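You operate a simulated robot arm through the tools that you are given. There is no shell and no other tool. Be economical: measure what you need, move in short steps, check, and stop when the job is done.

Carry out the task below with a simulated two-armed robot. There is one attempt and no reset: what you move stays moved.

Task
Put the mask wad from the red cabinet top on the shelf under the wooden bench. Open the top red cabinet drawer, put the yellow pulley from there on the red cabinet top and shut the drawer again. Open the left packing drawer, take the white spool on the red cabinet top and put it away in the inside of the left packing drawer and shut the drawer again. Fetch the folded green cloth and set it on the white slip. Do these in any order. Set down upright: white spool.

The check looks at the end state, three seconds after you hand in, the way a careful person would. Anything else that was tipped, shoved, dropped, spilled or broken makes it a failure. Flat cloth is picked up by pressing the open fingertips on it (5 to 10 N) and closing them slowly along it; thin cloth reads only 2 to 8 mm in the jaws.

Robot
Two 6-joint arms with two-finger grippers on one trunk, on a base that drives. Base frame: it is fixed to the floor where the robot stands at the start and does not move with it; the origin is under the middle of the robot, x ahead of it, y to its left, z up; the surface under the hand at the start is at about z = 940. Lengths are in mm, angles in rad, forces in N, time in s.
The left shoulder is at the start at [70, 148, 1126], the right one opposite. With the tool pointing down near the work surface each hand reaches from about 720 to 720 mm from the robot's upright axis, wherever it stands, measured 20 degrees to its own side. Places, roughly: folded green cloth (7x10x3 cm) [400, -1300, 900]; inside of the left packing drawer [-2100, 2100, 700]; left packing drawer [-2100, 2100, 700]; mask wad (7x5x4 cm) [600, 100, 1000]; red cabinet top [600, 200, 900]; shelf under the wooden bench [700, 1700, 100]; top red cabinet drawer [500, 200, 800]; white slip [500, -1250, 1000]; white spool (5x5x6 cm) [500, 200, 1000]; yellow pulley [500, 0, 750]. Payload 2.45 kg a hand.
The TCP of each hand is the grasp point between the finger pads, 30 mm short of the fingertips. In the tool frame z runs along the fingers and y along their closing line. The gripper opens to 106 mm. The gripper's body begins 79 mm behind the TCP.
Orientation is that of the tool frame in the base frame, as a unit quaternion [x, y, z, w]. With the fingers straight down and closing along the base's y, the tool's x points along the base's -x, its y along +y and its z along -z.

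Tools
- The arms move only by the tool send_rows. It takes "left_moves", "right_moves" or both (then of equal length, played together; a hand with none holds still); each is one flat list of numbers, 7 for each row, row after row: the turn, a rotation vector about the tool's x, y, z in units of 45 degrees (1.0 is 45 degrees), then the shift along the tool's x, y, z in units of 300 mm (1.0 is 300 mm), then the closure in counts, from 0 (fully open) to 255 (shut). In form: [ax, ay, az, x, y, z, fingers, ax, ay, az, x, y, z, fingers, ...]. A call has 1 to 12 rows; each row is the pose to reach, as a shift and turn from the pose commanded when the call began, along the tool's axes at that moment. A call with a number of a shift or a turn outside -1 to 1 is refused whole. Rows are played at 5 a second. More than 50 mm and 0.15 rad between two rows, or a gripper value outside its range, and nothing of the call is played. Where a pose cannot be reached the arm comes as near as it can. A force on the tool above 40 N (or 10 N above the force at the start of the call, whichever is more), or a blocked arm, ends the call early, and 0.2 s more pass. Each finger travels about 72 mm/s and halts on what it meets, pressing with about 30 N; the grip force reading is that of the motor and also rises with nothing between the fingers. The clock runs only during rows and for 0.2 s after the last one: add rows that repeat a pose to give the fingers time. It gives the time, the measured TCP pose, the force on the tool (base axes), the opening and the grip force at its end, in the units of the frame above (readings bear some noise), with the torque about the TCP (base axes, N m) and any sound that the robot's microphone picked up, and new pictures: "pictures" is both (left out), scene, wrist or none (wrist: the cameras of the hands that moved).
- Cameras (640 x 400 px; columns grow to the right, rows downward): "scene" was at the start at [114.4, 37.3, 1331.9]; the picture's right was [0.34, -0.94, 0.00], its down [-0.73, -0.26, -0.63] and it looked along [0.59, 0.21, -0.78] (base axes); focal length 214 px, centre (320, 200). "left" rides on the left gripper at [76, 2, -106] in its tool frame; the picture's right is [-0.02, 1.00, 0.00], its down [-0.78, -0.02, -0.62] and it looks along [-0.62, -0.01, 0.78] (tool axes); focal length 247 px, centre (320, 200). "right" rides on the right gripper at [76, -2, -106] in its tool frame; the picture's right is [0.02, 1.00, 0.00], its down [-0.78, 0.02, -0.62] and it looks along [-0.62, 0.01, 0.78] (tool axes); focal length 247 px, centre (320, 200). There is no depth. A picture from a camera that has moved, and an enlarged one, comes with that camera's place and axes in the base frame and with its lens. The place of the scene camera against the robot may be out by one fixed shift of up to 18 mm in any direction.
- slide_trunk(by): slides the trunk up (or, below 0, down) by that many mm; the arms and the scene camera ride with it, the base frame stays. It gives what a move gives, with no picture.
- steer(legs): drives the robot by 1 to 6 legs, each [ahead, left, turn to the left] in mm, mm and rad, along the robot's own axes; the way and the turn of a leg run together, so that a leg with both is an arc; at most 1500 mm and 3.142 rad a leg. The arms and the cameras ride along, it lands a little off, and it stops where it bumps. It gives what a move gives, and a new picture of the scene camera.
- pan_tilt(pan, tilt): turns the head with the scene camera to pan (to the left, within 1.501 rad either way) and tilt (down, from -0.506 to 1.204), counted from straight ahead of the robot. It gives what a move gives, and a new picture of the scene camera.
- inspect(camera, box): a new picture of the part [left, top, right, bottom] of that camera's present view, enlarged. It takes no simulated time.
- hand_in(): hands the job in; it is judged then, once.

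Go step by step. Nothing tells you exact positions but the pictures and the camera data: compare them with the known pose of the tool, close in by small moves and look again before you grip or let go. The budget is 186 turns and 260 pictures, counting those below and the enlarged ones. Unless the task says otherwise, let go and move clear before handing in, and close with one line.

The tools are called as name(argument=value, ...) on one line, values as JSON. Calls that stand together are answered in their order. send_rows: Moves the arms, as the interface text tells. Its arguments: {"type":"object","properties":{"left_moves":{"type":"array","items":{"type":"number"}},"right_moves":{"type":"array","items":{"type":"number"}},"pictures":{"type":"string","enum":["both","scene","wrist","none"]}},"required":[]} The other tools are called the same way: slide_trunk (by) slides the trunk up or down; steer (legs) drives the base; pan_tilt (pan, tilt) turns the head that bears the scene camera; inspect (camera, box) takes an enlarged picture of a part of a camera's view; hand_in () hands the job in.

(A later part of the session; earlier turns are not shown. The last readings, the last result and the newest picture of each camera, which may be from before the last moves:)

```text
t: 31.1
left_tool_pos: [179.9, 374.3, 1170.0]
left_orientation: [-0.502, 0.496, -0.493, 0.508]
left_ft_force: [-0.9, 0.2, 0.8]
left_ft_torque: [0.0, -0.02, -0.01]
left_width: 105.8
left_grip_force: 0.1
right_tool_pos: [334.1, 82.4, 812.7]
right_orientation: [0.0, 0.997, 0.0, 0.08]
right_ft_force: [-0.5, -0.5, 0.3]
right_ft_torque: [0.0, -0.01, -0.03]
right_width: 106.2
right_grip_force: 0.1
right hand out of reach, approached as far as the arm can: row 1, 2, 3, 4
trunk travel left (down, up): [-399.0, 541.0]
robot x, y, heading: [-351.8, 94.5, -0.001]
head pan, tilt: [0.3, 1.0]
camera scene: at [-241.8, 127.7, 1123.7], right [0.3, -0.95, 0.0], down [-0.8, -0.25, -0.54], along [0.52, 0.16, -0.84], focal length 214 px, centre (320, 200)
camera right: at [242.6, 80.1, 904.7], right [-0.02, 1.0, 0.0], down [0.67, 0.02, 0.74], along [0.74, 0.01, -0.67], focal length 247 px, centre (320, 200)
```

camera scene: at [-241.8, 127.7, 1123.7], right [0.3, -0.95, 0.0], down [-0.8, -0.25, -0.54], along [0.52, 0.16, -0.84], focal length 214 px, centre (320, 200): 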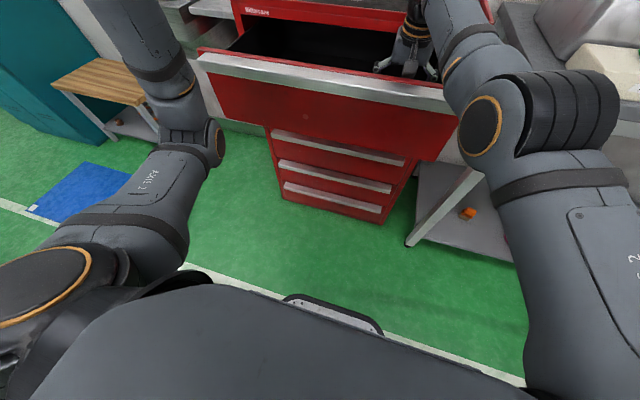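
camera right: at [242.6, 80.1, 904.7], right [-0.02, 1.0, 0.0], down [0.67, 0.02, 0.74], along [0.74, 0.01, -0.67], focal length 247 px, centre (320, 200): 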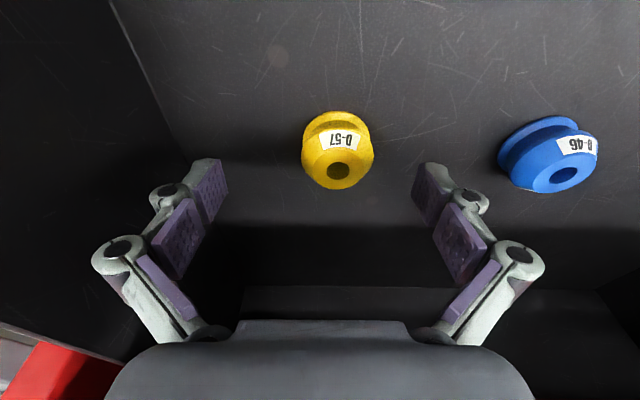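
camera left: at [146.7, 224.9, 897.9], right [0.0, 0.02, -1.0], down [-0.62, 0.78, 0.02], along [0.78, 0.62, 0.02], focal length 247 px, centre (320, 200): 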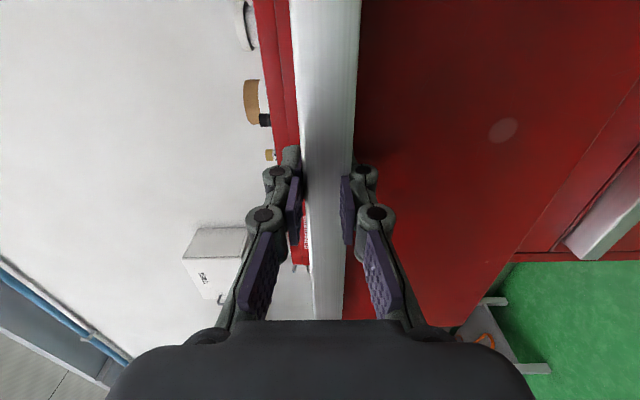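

The arm is near full stretch in this tool-down pose. I'll drive 25 mm ahead so the pulley falls inside the reach band, then take another look.

steer(legs=[[22, 0, 0]])

inspect(camera="right", box=[0, 0, 640, 400])

```text
t: 31.9
left_tool_pos: [202.8, 372.5, 1168.8]
left_orientation: [-0.502, 0.497, -0.493, 0.508]
left_ft_force: [-0.1, 0.6, -0.1]
left_ft_torque: [-0.03, -0.03, 0.0]
left_width: 106.3
left_grip_force: 0.0
right_tool_pos: [357.3, 81.8, 811.7]
right_orientation: [0.001, 0.997, -0.001, 0.08]
right_ft_force: [-0.8, -0.7, -0.5]
right_ft_torque: [0.0, 0.06, 0.01]
right_width: 106.0
right_grip_force: 0.1
trunk travel left (down, up): [-399.0, 541.0]
robot x, y, heading: [-329.6, 97.5, 0.005]
head pan, tilt: [0.3, 1.0]
camera scene: at [-219.4, 127.6, 1123.6], right [0.3, -0.95, 0.0], down [-0.8, -0.25, -0.54], along [0.51, 0.16, -0.84], focal length 214 px, centre (320, 200)
```

scene: 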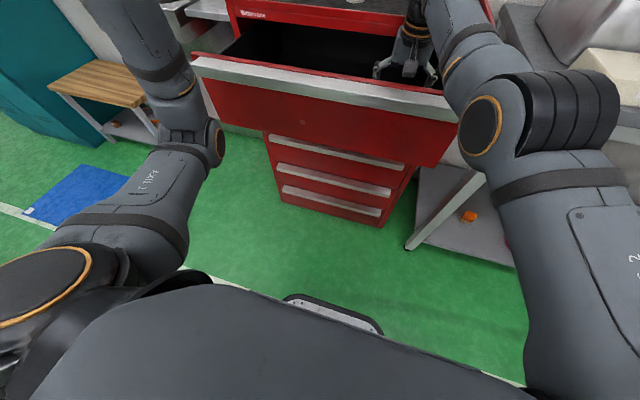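

```text
1.00 times, centred on (320, 200) of right (not enlarged: the box is as wide or as high as the picture)
camera zoom: at [264.8, 80.1, 904.5], right [-0.02, 1.0, 0.0], down [0.67, 0.02, 0.74], along [0.74, 0.01, -0.67], focal length 247 px, centre (320, 200)
```

zoom: 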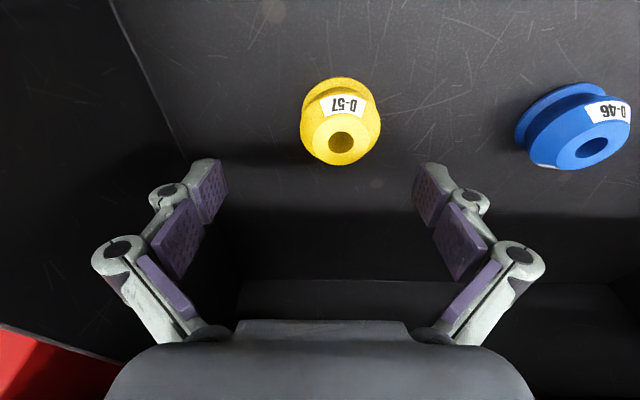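

The pulley's top is near (345, 92, 788). I'll centre over it and descend to TCP z≈778.

send_rows(right_moves=[0, 0, 0, 0.03, 0.033, 0.0, 0, 0, 0, 0, 0.05, 0.033, 0.05, 0, 0, 0, 0, 0.058, 0.033, 0.105, 0], pictures="wrist")

```text
t: 32.7
left_tool_pos: [201.5, 373.0, 1169.0]
left_orientation: [-0.503, 0.496, -0.493, 0.508]
left_ft_force: [0.2, 1.0, 1.0]
left_ft_torque: [0.02, 0.01, 0.01]
left_width: 105.9
left_grip_force: 0.2
right_tool_pos: [353.7, 97.0, 780.9]
right_orientation: [0.0, 0.997, -0.001, 0.08]
right_ft_force: [0.7, 0.0, -0.6]
right_ft_torque: [0.01, -0.03, 0.02]
right_width: 106.1
right_grip_force: 0.1
right hand out of reach, approached as far as the arm can: row 1, 2, 3
trunk travel left (down, up): [-399.0, 541.0]
robot x, y, heading: [-328.3, 94.4, 0.003]
head pan, tilt: [0.3, 1.0]
camera right: at [261.7, 94.2, 873.2], right [-0.02, 1.0, -0.01], down [0.67, 0.02, 0.74], along [0.74, 0.01, -0.67], focal length 247 px, centre (320, 200)
```

right: 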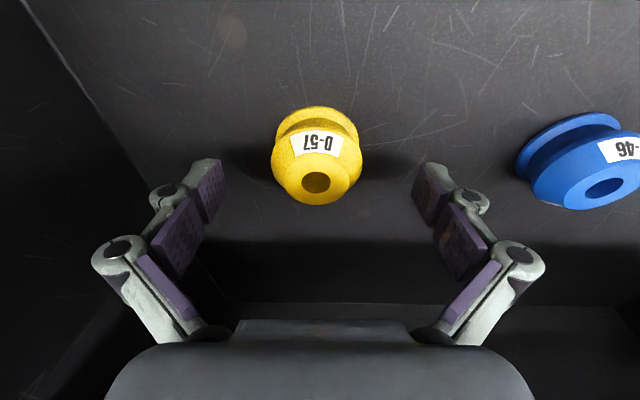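

The pulley sits about 10 mm nearer than the fingers, so I'll back the base 11 mm to centre it.

steer(legs=[[-11, 0, 0]])

inspect(camera="right", box=[120, 50, 520, 300])

```text
t: 33.4
left_tool_pos: [190.0, 373.1, 1170.2]
left_orientation: [-0.503, 0.495, -0.493, 0.509]
left_ft_force: [-0.5, -0.4, 0.3]
left_ft_torque: [0.02, 0.01, 0.0]
left_width: 106.1
left_grip_force: 0.0
right_tool_pos: [341.5, 95.6, 780.0]
right_orientation: [0.0, 0.997, -0.001, 0.079]
right_ft_force: [0.5, -0.3, 0.3]
right_ft_torque: [0.0, -0.01, 0.02]
right_width: 105.8
right_grip_force: 0.1
trunk travel left (down, up): [-399.0, 541.0]
robot x, y, heading: [-340.8, 94.4, 0.001]
head pan, tilt: [0.3, 1.0]
camera scene: at [-231.6, 127.5, 1123.8], right [0.3, -0.95, 0.0], down [-0.8, -0.25, -0.54], along [0.52, 0.16, -0.84], focal length 214 px, centre (320, 200)
```

scene: 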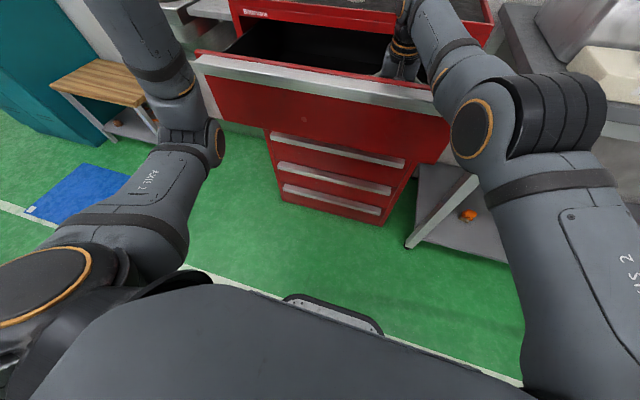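

```text
1.60 times, centred on (320, 175) of right
camera zoom: at [250.8, 94.1, 873.1], right [-0.02, 1.0, -0.01], down [0.67, 0.02, 0.74], along [0.74, 0.01, -0.67], focal length 395 px, centre (320, 240)
```

zoom: 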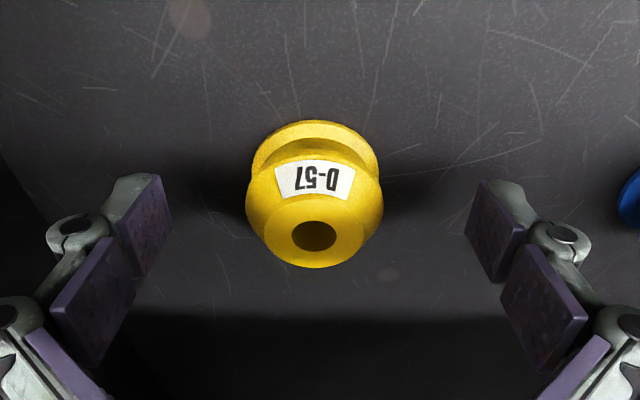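

send_rows(right_moves=[0, 0, 0, 0, -0.006, 0.01, 60, 0, 0, 0, 0, -0.006, 0.015, 120, 0, 0, 0, 0, -0.006, 0.015, 180, 0, 0, 0, 0, -0.006, 0.015, 220, 0, 0, 0, 0, -0.006, 0.015, 220], pictures="wrist")

```text
t: 34.6
left_tool_pos: [188.7, 373.0, 1169.9]
left_orientation: [-0.503, 0.496, -0.493, 0.509]
left_ft_force: [0.0, 0.6, -0.3]
left_ft_torque: [-0.02, -0.01, -0.03]
left_width: 105.8
left_grip_force: 0.0
right_tool_pos: [342.3, 95.1, 777.0]
right_orientation: [-0.001, 0.997, -0.001, 0.081]
right_ft_force: [1.8, 2.6, 8.4]
right_ft_torque: [0.14, -0.06, 0.0]
right_width: 49.0
right_grip_force: 29.7
trunk travel left (down, up): [-399.0, 541.0]
robot x, y, heading: [-341.8, 93.6, 0.005]
head pan, tilt: [0.3, 1.0]
camera right: at [251.4, 92.7, 869.8], right [-0.02, 1.0, -0.01], down [0.67, 0.02, 0.74], along [0.74, 0.01, -0.67], focal length 247 px, centre (320, 200)
```

right: 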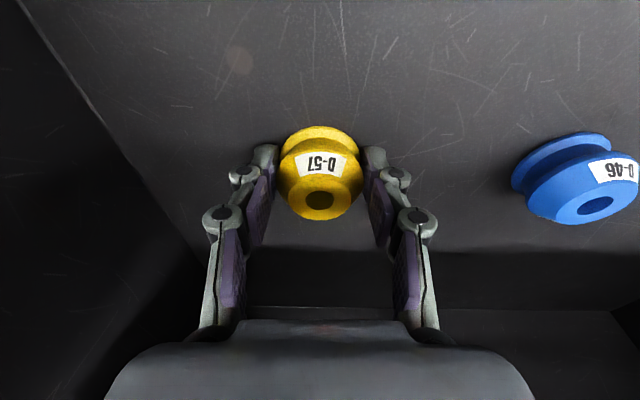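

Gripped at 49 mm. I'll lift it straight up with the trunk, then drive it over the cabinet's free right-front area.

slide_trunk(by=300)

steer(legs=[[138, -50, 0]])

inspect(camera="right", box=[0, 0, 640, 400])

```text
t: 37.6
left_tool_pos: [190.0, 372.6, 1470.1]
left_orientation: [-0.503, 0.496, -0.493, 0.508]
left_ft_force: [0.2, -0.5, -0.4]
left_ft_torque: [0.01, 0.02, 0.04]
left_width: 105.9
left_grip_force: 0.2
right_tool_pos: [342.3, 95.0, 1075.6]
right_orientation: [0.001, 0.997, 0.0, 0.08]
right_ft_force: [-0.5, -0.5, -0.6]
right_ft_torque: [-0.01, 0.02, 0.01]
right_width: 48.9
right_grip_force: 30.2
trunk travel left (down, up): [-699.0, 241.0]
robot x, y, heading: [-340.4, 97.8, 0.004]
head pan, tilt: [0.3, 1.0]
```

```text
t: 39.0
left_tool_pos: [326.0, 323.3, 1470.0]
left_orientation: [-0.501, 0.496, -0.494, 0.509]
left_ft_force: [0.6, 0.6, -0.3]
left_ft_torque: [-0.01, 0.01, -0.01]
left_width: 105.7
left_grip_force: 0.1
right_tool_pos: [479.1, 43.9, 1076.8]
right_orientation: [0.0, 0.997, -0.001, 0.079]
right_ft_force: [-0.8, 0.1, -0.6]
right_ft_torque: [0.02, -0.01, -0.01]
right_width: 49.0
right_grip_force: 30.0
trunk travel left (down, up): [-699.0, 241.0]
robot x, y, heading: [-200.5, 44.1, 0.001]
head pan, tilt: [0.3, 1.0]
camera scene: at [-95.4, 78.3, 1424.0], right [0.3, -0.96, 0.0], down [-0.8, -0.25, -0.54], along [0.52, 0.16, -0.84], focal length 214 px, centre (320, 200)
```

scene: 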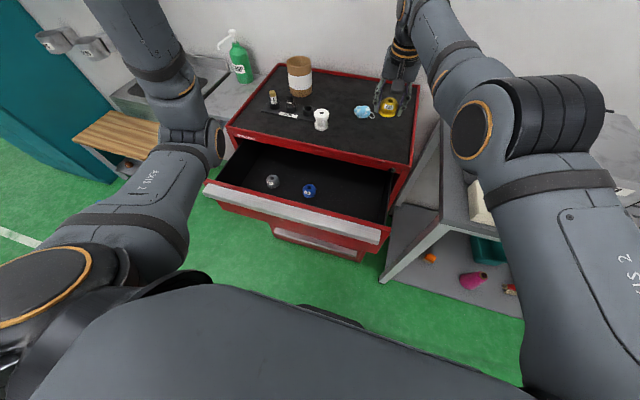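

```text
1.00 times, centred on (320, 200) of right (not enlarged: the box is as wide or as high as the picture)
camera zoom: at [388.5, 42.6, 1169.7], right [-0.02, 1.0, -0.01], down [0.67, 0.02, 0.74], along [0.74, 0.01, -0.67], focal length 247 px, centre (320, 200)
```

zoom: 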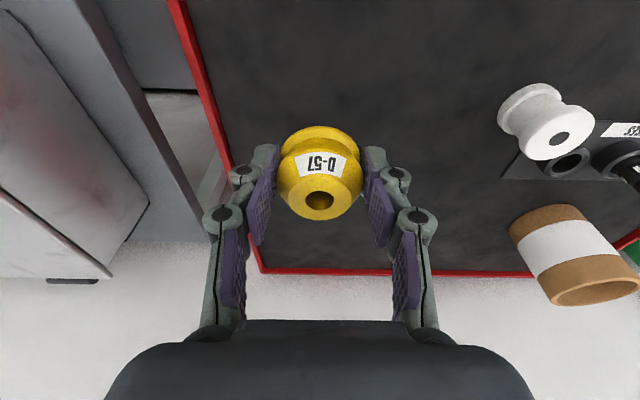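

slide_trunk(by=-88)

send_rows(right_moves=[0, 0, 0, 0.001, 0, 0.01, 220, 0, 0, 0, 0.002, 0, 0.02, 220, 0, 0, 0, 0.003, 0, 0.03, 220], pictures="wrist")

```text
t: 40.2
left_tool_pos: [328.8, 322.1, 1382.5]
left_orientation: [-0.503, 0.496, -0.493, 0.508]
left_ft_force: [0.8, 0.9, -0.3]
left_ft_torque: [0.0, 0.02, 0.01]
left_width: 106.1
left_grip_force: 0.2
right_tool_pos: [480.4, 44.2, 988.4]
right_orientation: [0.0, 0.997, -0.002, 0.08]
right_ft_force: [-0.1, 0.9, -0.2]
right_ft_torque: [-0.01, 0.04, 0.01]
right_width: 49.3
right_grip_force: 29.8
trunk travel left (down, up): [-611.0, 329.0]
robot x, y, heading: [-202.0, 47.6, 0.0]
head pan, tilt: [0.3, 1.0]
```

```text
t: 41.0
left_tool_pos: [329.4, 323.1, 1381.7]
left_orientation: [-0.502, 0.496, -0.494, 0.509]
left_ft_force: [-0.7, 0.5, -0.1]
left_ft_torque: [0.02, -0.03, 0.03]
left_width: 106.2
left_grip_force: 0.1
right_tool_pos: [482.7, 44.4, 979.4]
right_orientation: [0.0, 0.997, -0.001, 0.079]
right_ft_force: [-0.8, 0.1, 0.0]
right_ft_torque: [0.01, 0.01, 0.01]
right_width: 49.3
right_grip_force: 30.0
trunk travel left (down, up): [-611.0, 329.0]
robot x, y, heading: [-206.3, 48.3, -0.004]
head pan, tilt: [0.3, 1.0]
camera right: at [391.2, 42.3, 1071.7], right [-0.02, 1.0, -0.01], down [0.67, 0.02, 0.74], along [0.74, 0.01, -0.67], focal length 247 px, centre (320, 200)
```

right: 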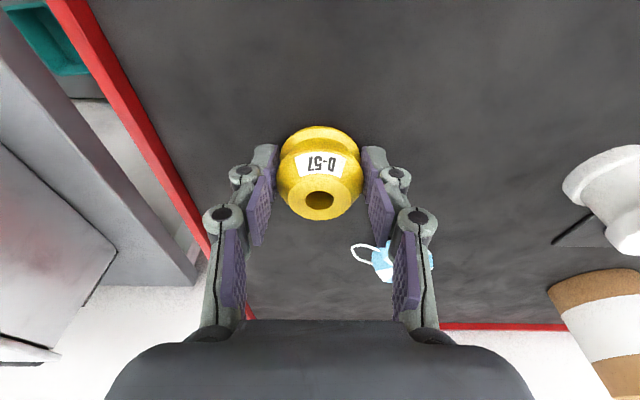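

send_rows(right_moves=[0, 0, 0, 0.001, 0, 0.007, 220, 0, 0, 0, 0.002, 0, 0.014, 220, 0, 0, 0, 0.003, 0, 0.021, 220, 0, 0, 0, 0.004, 0, 0.028, 220], pictures="wrist")

```text
t: 42.0
left_tool_pos: [328.3, 323.4, 1380.6]
left_orientation: [-0.502, 0.497, -0.493, 0.508]
left_ft_force: [-0.7, 0.2, 0.8]
left_ft_torque: [0.02, -0.03, -0.01]
left_width: 105.8
left_grip_force: 0.1
right_tool_pos: [482.5, 44.1, 969.4]
right_orientation: [0.001, 0.997, -0.001, 0.078]
right_ft_force: [0.0, -0.1, -1.0]
right_ft_torque: [-0.02, -0.03, -0.02]
right_width: 48.9
right_grip_force: 30.4
trunk travel left (down, up): [-611.0, 329.0]
robot x, y, heading: [-198.5, 47.3, -0.002]
head pan, tilt: [0.3, 1.0]
camera right: at [391.7, 42.2, 1063.1], right [-0.02, 1.0, -0.01], down [0.68, 0.02, 0.74], along [0.74, 0.01, -0.68], focal length 247 px, centre (320, 200)
```

right: 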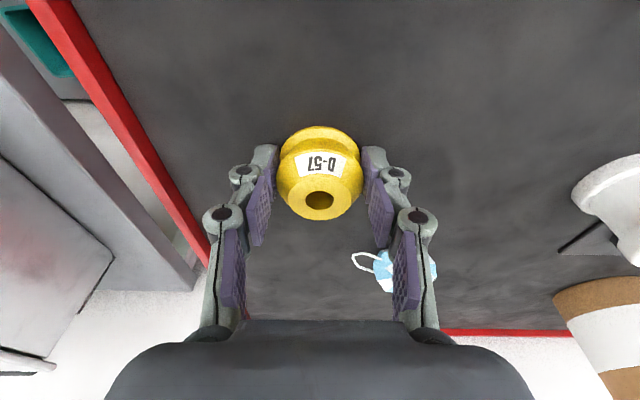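

send_rows(right_moves=[0, 0, 0, 0.001, 0, 0.009, 220, 0, 0, 0, 0.002, 0, 0.018, 220, 0, 0, 0, 0.003, 0, 0.027, 220, 0, 0, 0, 0.004, 0, 0.034, 220], pictures="none")

```text
t: 43.1
left_tool_pos: [324.7, 323.4, 1383.0]
left_orientation: [-0.502, 0.495, -0.494, 0.509]
left_ft_force: [0.6, -0.2, -0.4]
left_ft_torque: [0.0, -0.01, 0.02]
left_width: 106.1
left_grip_force: 0.2
right_tool_pos: [485.2, 44.4, 969.5]
right_orientation: [0.001, 0.996, 0.0, 0.088]
right_ft_force: [-6.4, -0.8, 15.1]
right_ft_torque: [-0.16, 0.39, -0.03]
right_width: 49.0
right_grip_force: 30.1
trunk travel left (down, up): [-611.0, 329.0]
robot x, y, heading: [-203.9, 48.3, 0.003]
head pan, tilt: [0.3, 1.0]
stopped in row 4 (right hand): the force on the tool passed its limit at 41 N (the readings are from after the stop); the commanded pose is now the measured one
```

Contact with the top. I'll release and lift clear.

send_rows(right_moves=[0, 0, 0, 0, 0, -0.004, 220, 0, 0, 0, 0, 0, -0.004, 100, 0, 0, 0, 0, 0, -0.004, 50, 0, 0, 0, 0, 0, -0.004, 30, 0, 0, 0, 0, 0, -0.1, 30, 0, 0, 0, 0, 0, -0.2, 30, 0, 0, 0, 0, 0, -0.3, 30, 0, 0, 0, 0, 0, -0.4, 30], pictures="both")

```text
t: 44.9
left_tool_pos: [327.9, 323.6, 1380.7]
left_orientation: [-0.502, 0.495, -0.494, 0.509]
left_ft_force: [0.5, 0.5, -0.8]
left_ft_torque: [0.02, -0.02, 0.01]
left_width: 106.1
left_grip_force: 0.0
right_tool_pos: [464.2, 43.4, 1085.2]
right_orientation: [0.0, 0.996, 0.0, 0.086]
right_ft_force: [-0.1, 0.9, 0.2]
right_ft_torque: [-0.05, -0.02, -0.02]
right_width: 93.6
right_grip_force: 0.1
trunk travel left (down, up): [-611.0, 329.0]
robot x, y, heading: [-206.7, 45.2, 0.002]
head pan, tilt: [0.3, 1.0]
camera scene: at [-94.3, 77.6, 1335.9], right [0.3, -0.96, 0.0], down [-0.8, -0.25, -0.54], along [0.52, 0.16, -0.84], focal length 214 px, centre (320, 200)
camera right: at [371.8, 42.6, 1176.8], right [-0.02, 1.0, 0.0], down [0.67, 0.02, 0.75], along [0.75, 0.01, -0.67], focal length 247 px, centre (320, 200)
```

scene: 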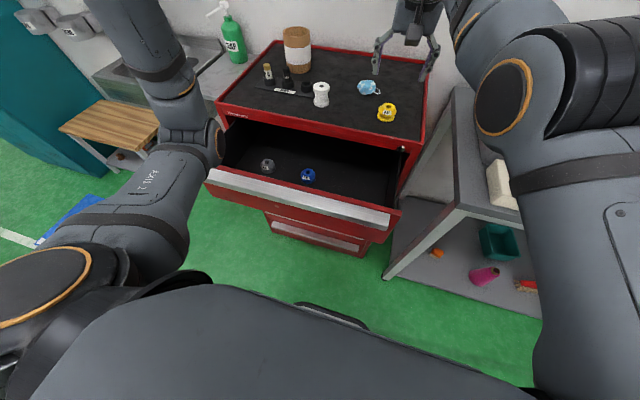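
right: 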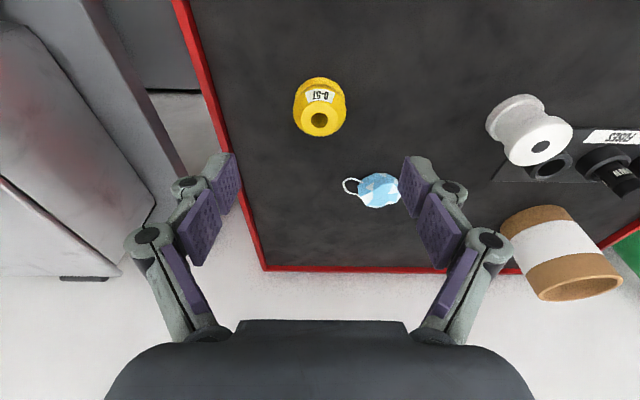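

The pulley sits on the top. I'll back off and lower the closed left hand in front of the handle, then push the drawer shut by driving forward.

steer(legs=[[-225, 0, 0]])

send_rows(left_moves=[0, 0, 0, 0.03, 0.16, 0, 60, 0, 0, 0, 0.06, 0.32, 0, 130, 0, 0, 0, 0.09, 0.48, 0, 200, 0, 0, 0, 0.12, 0.64, 0, 255, 0, 0, 0, 0.15, 0.8, 0, 255, 0, 0, 0, 0.167, 0.96, 0, 255], pictures="none")

send_rows(left_moves=[0, 0, 0, 0, 0.16, 0, 255, 0, 0, 0, 0, 0.32, 0, 255, 0, 0, 0, 0, 0.48, 0, 255, 0, 0, 0, 0, 0.64, 0, 255], pictures="both")

```text
t: 46.6
left_tool_pos: [101.8, 323.0, 1381.0]
left_orientation: [-0.502, 0.496, -0.494, 0.507]
left_ft_force: [0.4, -0.7, 0.1]
left_ft_torque: [-0.02, -0.01, 0.01]
left_width: 105.7
left_grip_force: 0.1
right_tool_pos: [238.0, 42.8, 1083.6]
right_orientation: [0.003, 0.996, -0.001, 0.085]
right_ft_force: [-0.1, 0.2, 0.2]
right_ft_torque: [0.01, -0.02, -0.01]
right_width: 93.3
right_grip_force: 0.0
trunk travel left (down, up): [-611.0, 329.0]
robot x, y, heading: [-433.6, 46.5, -0.003]
head pan, tilt: [0.3, 1.0]
camera scene: at [-319.9, 77.6, 1335.7], right [0.29, -0.96, 0.0], down [-0.8, -0.25, -0.54], along [0.52, 0.16, -0.84], focal length 214 px, centre (320, 200)
```

scene: 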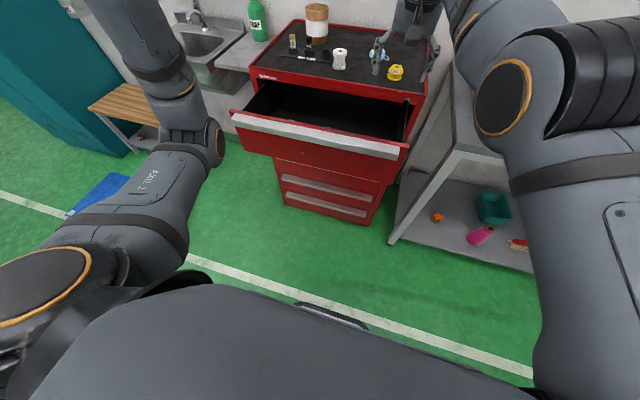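

```text
t: 48.0
left_tool_pos: [103.1, 275.2, 1093.1]
left_orientation: [-0.501, 0.496, -0.494, 0.508]
left_ft_force: [0.2, -0.8, -0.6]
left_ft_torque: [-0.01, 0.0, 0.07]
left_width: 0.0
left_grip_force: 28.4
left hand out of reach, approached as far as the arm can: row 5
right_tool_pos: [236.4, 43.8, 1085.5]
right_orientation: [0.002, 0.996, 0.0, 0.086]
right_ft_force: [-0.8, 0.6, 0.8]
right_ft_torque: [-0.01, 0.0, -0.01]
right_width: 93.6
right_grip_force: 0.0
trunk travel left (down, up): [-611.0, 329.0]
robot x, y, heading: [-432.4, 44.3, -0.003]
head pan, tilt: [0.3, 1.0]
```

```text
t: 49.0
left_tool_pos: [105.2, 278.3, 898.9]
left_orientation: [-0.502, 0.497, -0.494, 0.508]
left_ft_force: [-0.5, -0.5, -0.7]
left_ft_torque: [-0.01, -0.02, -0.01]
left_width: 0.0
left_grip_force: 28.7
right_tool_pos: [236.9, 43.7, 1084.4]
right_orientation: [0.001, 0.996, 0.0, 0.086]
right_ft_force: [-0.5, -0.6, 0.6]
right_ft_torque: [-0.02, -0.02, 0.01]
right_width: 93.5
right_grip_force: 0.0
trunk travel left (down, up): [-611.0, 329.0]
robot x, y, heading: [-429.3, 41.6, -0.004]
head pan, tilt: [0.3, 1.0]
camera scene: at [-320.2, 77.7, 1335.8], right [0.29, -0.96, 0.0], down [-0.8, -0.25, -0.54], along [0.52, 0.16, -0.84], focal length 214 px, centre (320, 200)
camera left: at [1.0, 198.9, 896.7], right [0.0, 0.03, -1.0], down [-0.64, 0.77, 0.02], along [0.77, 0.64, 0.02], focal length 247 px, centre (320, 200)
```

scene: 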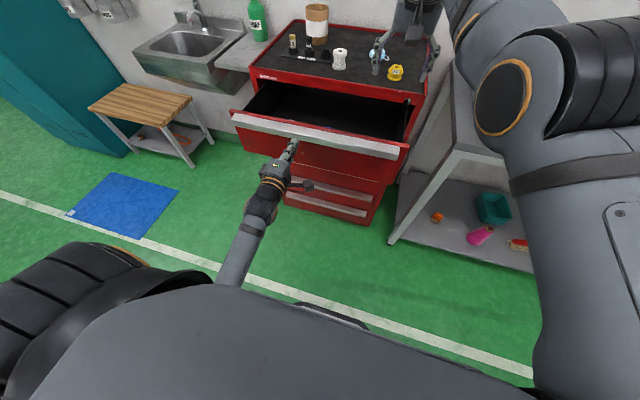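
left: 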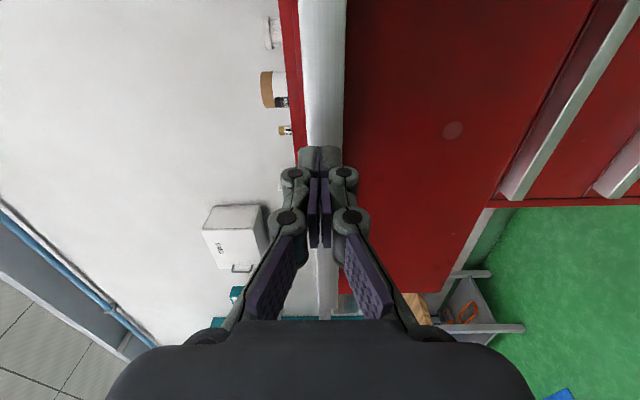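

steer(legs=[[195, 0, 0], [40, 0, 0]])

```text
t: 51.1
left_tool_pos: [328.3, 276.4, 902.2]
left_orientation: [-0.5, 0.496, -0.495, 0.509]
left_ft_force: [-7.7, -1.3, 2.1]
left_ft_torque: [-0.03, -0.03, -0.08]
left_width: 5.9
left_grip_force: 28.3
right_tool_pos: [465.4, 43.8, 1085.2]
right_orientation: [0.002, 0.996, 0.0, 0.086]
right_ft_force: [-0.4, 0.9, 0.0]
right_ft_torque: [-0.01, 0.02, 0.01]
right_width: 93.5
right_grip_force: 0.0
trunk travel left (down, up): [-611.0, 329.0]
robot x, y, heading: [-197.3, 41.9, -0.003]
head pan, tilt: [0.3, 1.0]
stopped in leg 2: the force on the tool passed its limit at 205 N (the readings are from after the stop); the commanded pose is now the measured one
camera scene: at [-92.9, 77.1, 1336.0], right [0.3, -0.95, 0.0], down [-0.8, -0.25, -0.54], along [0.52, 0.16, -0.84], focal length 214 px, centre (320, 200)
```

scene: 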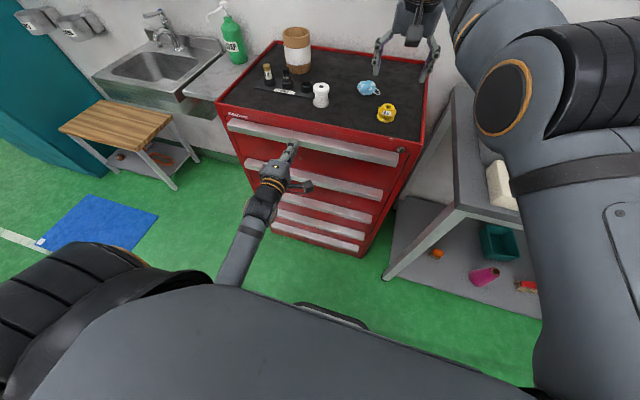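

The drawer is shut. I'll back off, raise the left hand and turn it tool-down again for the spool.

steer(legs=[[-120, 0, 0]])

send_rows(left_moves=[0, 0, 0, 0, -0.16, 0, 255, 0, 0, 0, 0, -0.32, 0, 200, 0, 0, 0, 0, -0.48, 0, 150, 0, 0, 0, 0, -0.64, 0, 100, 0, 0, 0, 0, -0.8, 0, 50, 0, 0, 0, 0, -0.96, 0, 0], pictures="none")

send_rows(left_moves=[-0.086, 0.086, 0.086, 0, 0, 0, 0, -0.171, 0.171, 0.171, 0, 0, 0, 0, -0.257, 0.257, 0.257, 0, 0, 0, 0, -0.342, 0.342, 0.342, 0, 0, 0, 0, -0.428, 0.428, 0.428, 0, 0, 0, 0, -0.513, 0.513, 0.513, 0, 0, 0, 0], pictures="none")

send_rows(left_moves=[-0.086, 0.086, 0.086, 0, 0, 0, 0, -0.171, 0.171, 0.171, 0, 0, 0, 0, -0.257, 0.257, 0.257, 0, 0, 0, 0, -0.342, 0.342, 0.342, 0, 0, 0, 0, -0.428, 0.428, 0.428, 0, 0, 0, 0, -0.513, 0.513, 0.513, 0, 0, 0, 0], pictures="none")

send_rows(left_moves=[-0.086, 0.086, 0.086, 0, 0, 0, 0, -0.171, 0.171, 0.171, 0, 0, 0, 0, -0.257, 0.257, 0.257, 0, 0, 0, 0, -0.342, 0.342, 0.342, 0, 0, 0, 0, -0.428, 0.428, 0.428, 0, 0, 0, 0, -0.513, 0.513, 0.513, 0, 0, 0, 0], pictures="scene")

```text
t: 52.4
left_tool_pos: [210.5, 277.1, 900.1]
left_orientation: [-0.501, 0.496, -0.494, 0.509]
left_ft_force: [-0.2, -0.6, -0.9]
left_ft_torque: [-0.01, 0.01, 0.02]
left_width: 0.1
left_grip_force: 29.0
right_tool_pos: [347.5, 44.3, 1082.6]
right_orientation: [0.001, 0.996, 0.0, 0.084]
right_ft_force: [0.1, 0.0, 0.1]
right_ft_torque: [-0.01, 0.02, -0.03]
right_width: 93.4
right_grip_force: 0.1
trunk travel left (down, up): [-611.0, 329.0]
robot x, y, heading: [-317.9, 47.5, 0.007]
head pan, tilt: [0.3, 1.0]
camera scene: at [-210.6, 77.4, 1335.7], right [0.3, -0.95, 0.0], down [-0.8, -0.25, -0.54], along [0.52, 0.16, -0.84], focal length 214 px, centre (320, 200)
```

scene: 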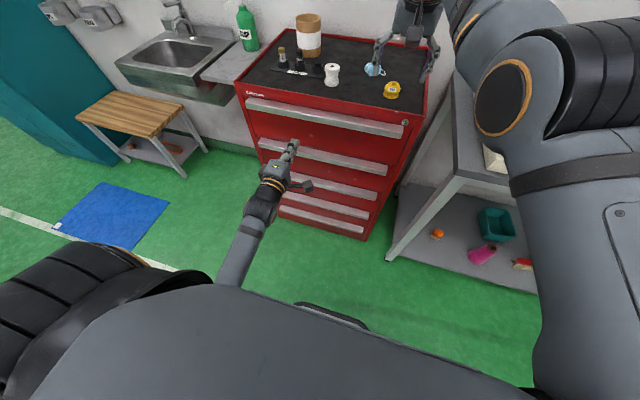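

```text
t: 53.8
left_tool_pos: [210.9, 274.7, 1188.8]
left_orientation: [-0.501, 0.497, -0.493, 0.509]
left_ft_force: [0.3, 0.1, 0.9]
left_ft_torque: [0.01, 0.02, 0.04]
left_width: 106.0
left_grip_force: 0.0
left hand out of reach, approached as far as the arm can: row 4, 5, 6
right_tool_pos: [348.0, 42.9, 1082.9]
right_orientation: [0.001, 0.996, 0.0, 0.084]
right_ft_force: [0.0, 0.5, -0.3]
right_ft_torque: [-0.02, -0.01, 0.02]
right_width: 93.6
right_grip_force: 0.0
trunk travel left (down, up): [-611.0, 329.0]
robot x, y, heading: [-321.0, 47.0, 0.004]
head pan, tilt: [0.3, 1.0]
```

```text
t: 55.2
left_tool_pos: [213.2, 275.3, 1188.5]
left_orientation: [-0.375, 0.763, -0.365, 0.378]
left_ft_force: [1.2, -0.7, 1.4]
left_ft_torque: [-0.02, 0.01, -0.02]
left_width: 106.0
left_grip_force: 0.1
right_tool_pos: [347.8, 44.3, 1081.9]
right_orientation: [0.001, 0.996, 0.0, 0.085]
right_ft_force: [-0.5, 0.1, 0.4]
right_ft_torque: [-0.02, -0.02, 0.0]
right_width: 93.4
right_grip_force: 0.0
trunk travel left (down, up): [-611.0, 329.0]
robot x, y, heading: [-318.2, 44.8, 0.002]
head pan, tilt: [0.3, 1.0]
```

```text
t: 56.6
left_tool_pos: [169.4, 337.2, 1116.6]
left_orientation: [-0.203, 0.934, -0.204, 0.21]
left_ft_force: [-0.5, 0.7, -0.2]
left_ft_torque: [0.01, 0.0, -0.01]
left_width: 106.2
left_grip_force: 0.1
left hand out of reach, approached as far as the arm can: row 3, 4, 5, 6
right_tool_pos: [347.6, 44.6, 1082.6]
right_orientation: [0.001, 0.996, 0.0, 0.086]
right_ft_force: [-0.7, 0.6, -0.2]
right_ft_torque: [-0.02, -0.02, -0.02]
right_width: 93.8
right_grip_force: 0.0
trunk travel left (down, up): [-611.0, 329.0]
robot x, y, heading: [-321.4, 44.2, 0.003]
head pan, tilt: [0.3, 1.0]
```

```text
t: 58.0
left_tool_pos: [52.4, 403.2, 1045.3]
left_orientation: [-0.026, 0.999, -0.014, 0.023]
left_ft_force: [-0.5, 0.3, 0.8]
left_ft_torque: [0.0, 0.0, 0.01]
left_width: 105.7
left_grip_force: 0.1
left hand out of reach, approached as far as the arm can: row 1, 2, 3, 4, 5, 6
right_tool_pos: [346.5, 42.4, 1083.7]
right_orientation: [0.001, 0.996, 0.0, 0.085]
right_ft_force: [-0.3, -0.3, 0.5]
right_ft_torque: [0.0, 0.02, -0.01]
right_width: 93.5
right_grip_force: 0.0
trunk travel left (down, up): [-611.0, 329.0]
robot x, y, heading: [-319.6, 46.4, 0.0]
head pan, tilt: [0.3, 1.0]
camera scene: at [-210.9, 77.4, 1335.8], right [0.3, -0.95, 0.0], down [-0.8, -0.25, -0.54], along [0.52, 0.16, -0.84], focal length 214 px, centre (320, 200)
```

scene: 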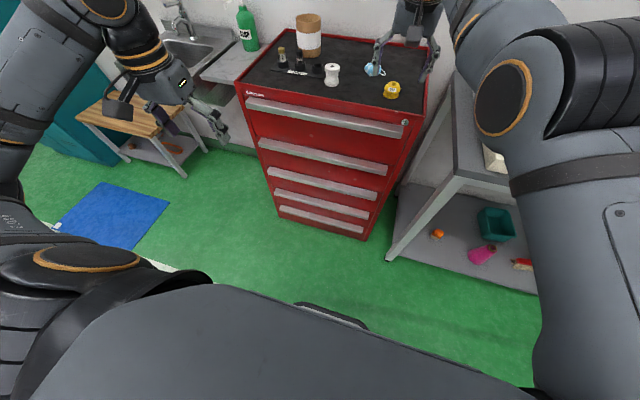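

send_rows(left_moves=[0, 0, 0, 0, 0, -0.15, 0, 0, 0, 0, 0, 0, -0.3, 0, 0, 0, 0, 0, 0, -0.45, 0, 0, 0, 0, 0, 0, -0.6, 0], pictures="none")

steer(legs=[[250, 79, 0]])

inspect(camera="right", box=[0, 0, 640, 400])

```text
t: 59.0
left_tool_pos: [46.1, 406.9, 1225.7]
left_orientation: [-0.027, 0.999, -0.015, 0.023]
left_ft_force: [1.0, -0.2, 0.3]
left_ft_torque: [-0.03, -0.03, -0.02]
left_width: 106.1
left_grip_force: 0.1
left hand out of reach, approached as far as the arm can: row 1
right_tool_pos: [347.7, 41.1, 1083.7]
right_orientation: [0.002, 0.996, 0.001, 0.086]
right_ft_force: [0.6, 0.3, 0.5]
right_ft_torque: [-0.01, 0.0, -0.04]
right_width: 93.5
right_grip_force: 0.0
trunk travel left (down, up): [-611.0, 329.0]
robot x, y, heading: [-318.5, 42.1, 0.002]
head pan, tilt: [0.3, 1.0]
```

```text
t: 60.8
left_tool_pos: [294.2, 488.0, 1223.3]
left_orientation: [-0.027, 0.999, -0.015, 0.022]
left_ft_force: [-0.4, 0.6, 0.3]
left_ft_torque: [0.0, 0.0, 0.0]
left_width: 106.0
left_grip_force: 0.0
right_tool_pos: [594.0, 124.3, 1083.4]
right_orientation: [0.0, 0.996, 0.0, 0.085]
right_ft_force: [0.0, 0.3, -0.3]
right_ft_torque: [-0.02, -0.01, -0.02]
right_width: 93.5
right_grip_force: 0.0
trunk travel left (down, up): [-611.0, 329.0]
robot x, y, heading: [-73.7, 127.5, 0.001]
head pan, tilt: [0.3, 1.0]
camera scene: at [36.0, 156.7, 1335.9], right [0.3, -0.95, 0.0], down [-0.8, -0.25, -0.54], along [0.52, 0.16, -0.84], focal length 214 px, centre (320, 200)
```

scene: 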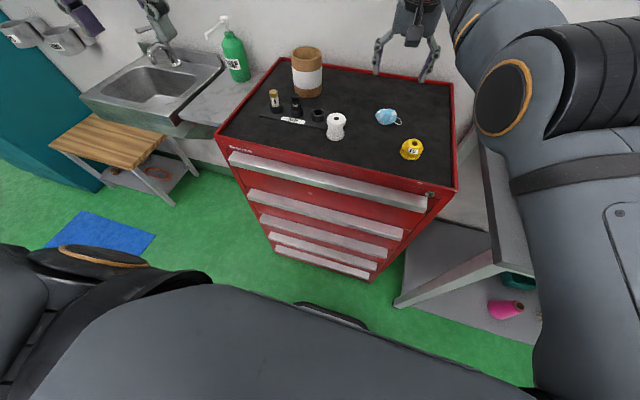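

```text
1.00 times, centred on (320, 200) of right (not enlarged: the box is as wide or as high as the picture)
camera zoom: at [502.8, 121.5, 1175.0], right [-0.02, 1.0, 0.0], down [0.67, 0.02, 0.75], along [0.75, 0.01, -0.67], focal length 247 px, centre (320, 200)
```

zoom: 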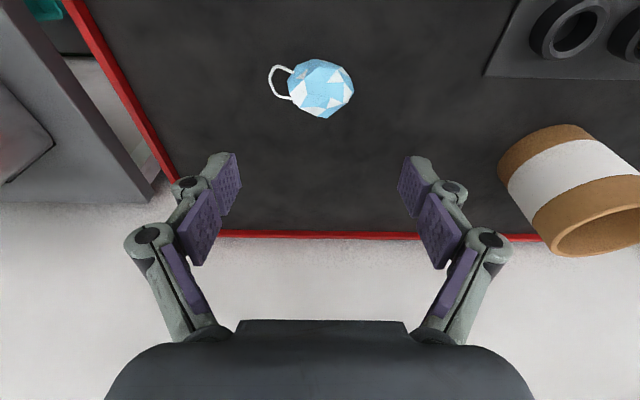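

The mask is at (600, 123). I'll open fully and descend with the trunk.

send_rows(right_moves=[0, 0, 0, -0.01, 0, 0, 0, 0, 0, 0, -0.01, 0, 0, 0], pictures="none")

slide_trunk(by=-112)

inspect(camera="right", box=[0, 0, 640, 400])

```text
t: 61.4
left_tool_pos: [295.1, 488.6, 1223.4]
left_orientation: [-0.028, 0.999, -0.014, 0.023]
left_ft_force: [-0.5, 0.2, -0.9]
left_ft_torque: [-0.01, 0.0, -0.02]
left_width: 105.8
left_grip_force: 0.1
right_tool_pos: [598.2, 121.9, 1083.9]
right_orientation: [0.002, 0.996, 0.0, 0.085]
right_ft_force: [-0.2, 0.0, -0.7]
right_ft_torque: [0.02, -0.02, 0.01]
right_width: 105.9
right_grip_force: 0.0
trunk travel left (down, up): [-611.0, 329.0]
robot x, y, heading: [-72.8, 127.7, 0.005]
head pan, tilt: [0.3, 1.0]
```

```text
t: 62.9
left_tool_pos: [294.3, 488.1, 1111.7]
left_orientation: [-0.028, 0.999, -0.014, 0.023]
left_ft_force: [-0.3, 0.3, 0.0]
left_ft_torque: [0.01, -0.02, -0.04]
left_width: 105.8
left_grip_force: 0.0
right_tool_pos: [597.2, 122.3, 970.6]
right_orientation: [0.002, 0.996, 0.0, 0.085]
right_ft_force: [0.9, 0.1, 0.6]
right_ft_torque: [-0.01, 0.01, 0.0]
right_width: 105.9
right_grip_force: 0.0
trunk travel left (down, up): [-499.0, 441.0]
robot x, y, heading: [-78.5, 125.7, 0.005]
head pan, tilt: [0.3, 1.0]
```

```text
1.00 times, centred on (320, 200) of right (not enlarged: the box is as wide or as high as the picture)
camera zoom: at [505.2, 120.8, 1062.9], right [-0.02, 1.0, 0.0], down [0.67, 0.01, 0.75], along [0.75, 0.01, -0.67], focal length 247 px, centre (320, 200)
```

zoom: 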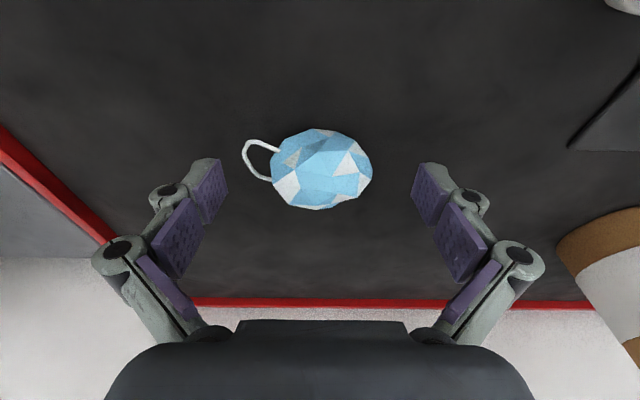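

send_rows(right_moves=[0, 0, 0, 0, 0, 0.01, 0, 0, 0, 0, 0, 0, 0.018, 60, 0, 0, 0, 0, 0, 0.018, 120, 0, 0, 0, 0, 0, 0.018, 180, 0, 0, 0, 0, 0, 0.018, 220, 0, 0, 0, 0, 0, 0.018, 220], pictures="wrist")

```text
t: 64.3
left_tool_pos: [292.2, 487.3, 1113.3]
left_orientation: [-0.027, 0.999, -0.013, 0.024]
left_ft_force: [-0.3, -0.2, -0.9]
left_ft_torque: [0.01, 0.0, 0.02]
left_width: 105.8
left_grip_force: 0.0
right_tool_pos: [597.4, 121.8, 968.7]
right_orientation: [0.002, 0.996, 0.001, 0.089]
right_ft_force: [6.3, -3.3, 23.3]
right_ft_torque: [-0.38, -0.05, 0.04]
right_width: 53.6
right_grip_force: 30.0
trunk travel left (down, up): [-499.0, 441.0]
robot x, y, heading: [-75.1, 125.9, 0.005]
head pan, tilt: [0.3, 1.0]
camera right: at [504.2, 119.9, 1060.3], right [-0.02, 1.0, 0.0], down [0.66, 0.01, 0.75], along [0.75, 0.01, -0.66], focal length 247 px, centre (320, 200)
```

right: 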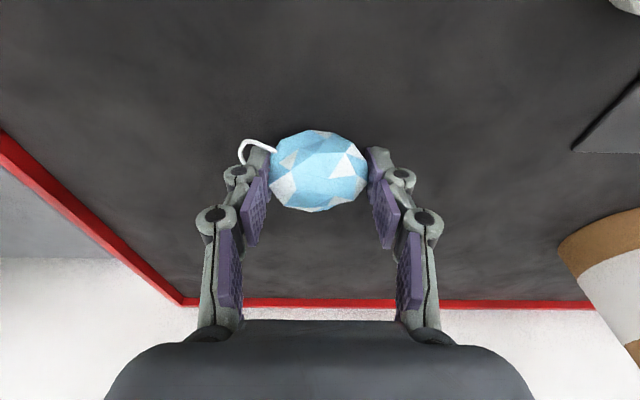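

The mask is gripped. I'll lift it and reposition so the left hand can take the spool.

slide_trunk(by=150)

steer(legs=[[45, -183, 0]])

send_rows(left_moves=[0, 0, 0, -0.1, -0.035, 0.07, 0, 0, 0, 0, -0.2, -0.07, 0.15, 0, 0, 0, 0, -0.3, -0.1, 0.23, 0, 0, 0, 0, -0.4, -0.15, 0.31, 0, 0, 0, 0, -0.53, -0.2, 0.35, 0], pictures="both")

```text
t: 66.0
left_tool_pos: [295.8, 489.2, 1260.7]
left_orientation: [-0.028, 0.999, -0.014, 0.022]
left_ft_force: [-0.5, -0.3, -1.1]
left_ft_torque: [-0.01, 0.0, 0.01]
left_width: 105.9
left_grip_force: 0.1
right_tool_pos: [596.6, 122.6, 1115.7]
right_orientation: [0.002, 0.996, 0.0, 0.085]
right_ft_force: [-0.7, -0.6, 0.3]
right_ft_torque: [-0.02, 0.05, -0.03]
right_width: 51.8
right_grip_force: 30.2
trunk travel left (down, up): [-649.0, 291.0]
robot x, y, heading: [-71.4, 123.5, 0.003]
head pan, tilt: [0.3, 1.0]
```

```text
t: 67.6
left_tool_pos: [340.3, 306.1, 1260.4]
left_orientation: [-0.028, 0.999, -0.015, 0.023]
left_ft_force: [-0.3, -0.4, -0.2]
left_ft_torque: [-0.02, 0.02, -0.01]
left_width: 106.0
left_grip_force: 0.0
right_tool_pos: [642.5, -60.4, 1115.9]
right_orientation: [0.003, 0.996, 0.0, 0.086]
right_ft_force: [-0.7, 0.2, -0.7]
right_ft_torque: [-0.05, 0.01, 0.0]
right_width: 51.5
right_grip_force: 30.1
trunk travel left (down, up): [-649.0, 291.0]
robot x, y, heading: [-28.6, -54.5, 0.002]
head pan, tilt: [0.3, 1.0]
camera scene: at [81.6, -25.6, 1373.8], right [0.3, -0.96, 0.0], down [-0.8, -0.25, -0.54], along [0.52, 0.16, -0.84], focal length 214 px, centre (320, 200)
```

scene: 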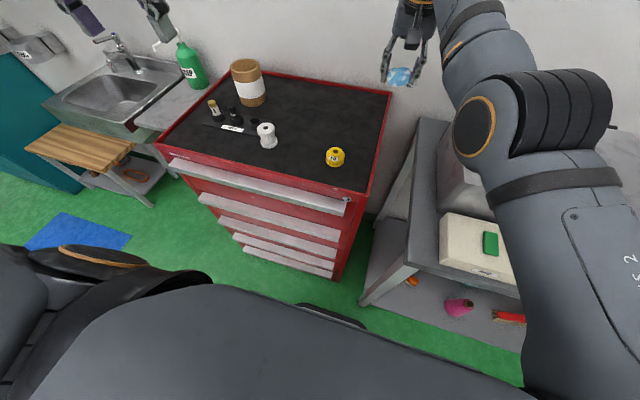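

```text
t: 68.8
left_tool_pos: [439.5, 308.5, 1139.8]
left_orientation: [-0.027, 0.999, -0.016, 0.022]
left_ft_force: [0.3, -0.1, -0.2]
left_ft_torque: [0.01, -0.01, 0.01]
left_width: 105.9
left_grip_force: 0.0
left hand out of reach, approached as far as the arm can: row 1, 2, 3, 4, 5
right_tool_pos: [643.4, -60.7, 1114.3]
right_orientation: [0.003, 0.996, -0.001, 0.084]
right_ft_force: [-0.1, -0.2, -1.0]
right_ft_torque: [0.04, 0.02, 0.02]
right_width: 51.4
right_grip_force: 29.8
trunk travel left (down, up): [-649.0, 291.0]
robot x, y, heading: [-28.4, -59.2, 0.001]
head pan, tilt: [0.3, 1.0]
camera scene: at [82.9, -26.9, 1373.7], right [0.3, -0.96, 0.0], down [-0.8, -0.25, -0.54], along [0.52, 0.16, -0.84], focal length 214 px, centre (320, 200)
camera left: at [359.2, 309.6, 1243.7], right [-0.03, 1.0, -0.03], down [0.75, 0.04, 0.66], along [0.66, 0.0, -0.75], focal length 247 px, centre (320, 200)
```

scene: 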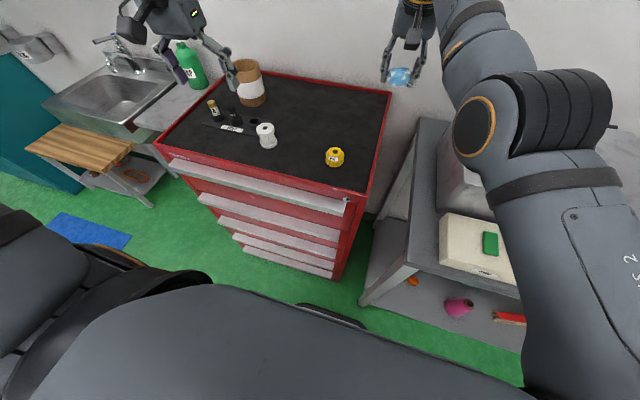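
left: 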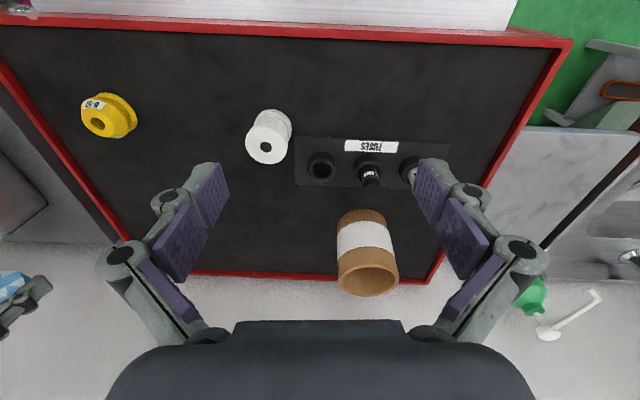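

The spool is at about (498, 246). I'll raise the right hand out of the way, then drive so the left hand sits over the spool.

send_rows(right_moves=[0, 0, 0, 0, 0, -0.15, 220, 0, 0, 0, 0, 0, -0.3, 220, 0, 0, 0, 0, 0, -0.45, 220, 0, 0, 0, 0, 0, -0.6, 220], pictures="none")

steer(legs=[[58, -62, 0]])

inspect(camera="left", box=[0, 0, 640, 400])

```text
t: 69.8
left_tool_pos: [437.6, 307.8, 1142.5]
left_orientation: [-0.027, 0.999, -0.015, 0.024]
left_ft_force: [0.1, 0.5, 0.0]
left_ft_torque: [-0.04, -0.05, 0.0]
left_width: 106.1
left_grip_force: 0.0
right_tool_pos: [587.0, -75.3, 1261.2]
right_orientation: [0.002, 0.996, 0.0, 0.085]
right_ft_force: [-0.2, 0.0, 1.4]
right_ft_torque: [0.0, -0.03, 0.04]
right_width: 51.5
right_grip_force: 29.7
right hand out of reach, approached as far as the arm can: row 1, 2, 3, 4
trunk travel left (down, up): [-649.0, 291.0]
robot x, y, heading: [-28.3, -58.4, -0.003]
head pan, tilt: [0.3, 1.0]
```

```text
t: 70.8
left_tool_pos: [495.9, 246.0, 1141.8]
left_orientation: [-0.028, 0.999, -0.017, 0.024]
left_ft_force: [0.1, 0.0, 0.1]
left_ft_torque: [0.02, 0.0, -0.04]
left_width: 106.2
left_grip_force: 0.0
right_tool_pos: [645.2, -135.7, 1261.5]
right_orientation: [0.002, 0.996, 0.0, 0.085]
right_ft_force: [-0.1, 0.6, -1.0]
right_ft_torque: [0.03, -0.03, -0.01]
right_width: 51.1
right_grip_force: 29.9
trunk travel left (down, up): [-649.0, 291.0]
robot x, y, heading: [29.2, -122.6, 0.0]
head pan, tilt: [0.3, 1.0]
camera scene: at [138.2, -87.8, 1373.9], right [0.3, -0.96, 0.0], down [-0.8, -0.25, -0.54], along [0.52, 0.16, -0.84], focal length 214 px, centre (320, 200)
```

scene: 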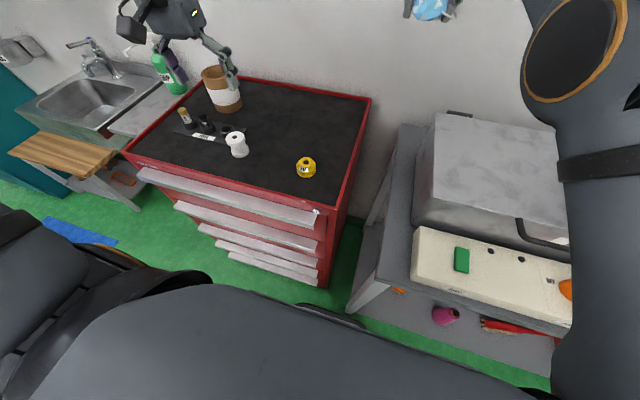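

```text
1.00 times, centred on (320, 200) of left (not enlarged: the box is as wide or as high as the picture)
camera zoom: at [414.6, 248.6, 1244.5], right [-0.03, 1.0, -0.03], down [0.75, 0.05, 0.66], along [0.66, 0.0, -0.75], focal length 247 px, centre (320, 200)
```

zoom: 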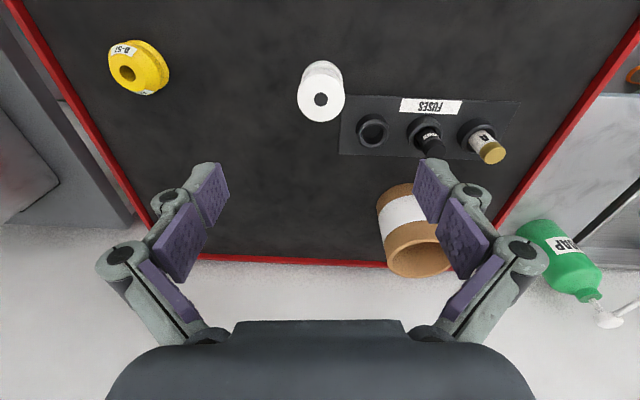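

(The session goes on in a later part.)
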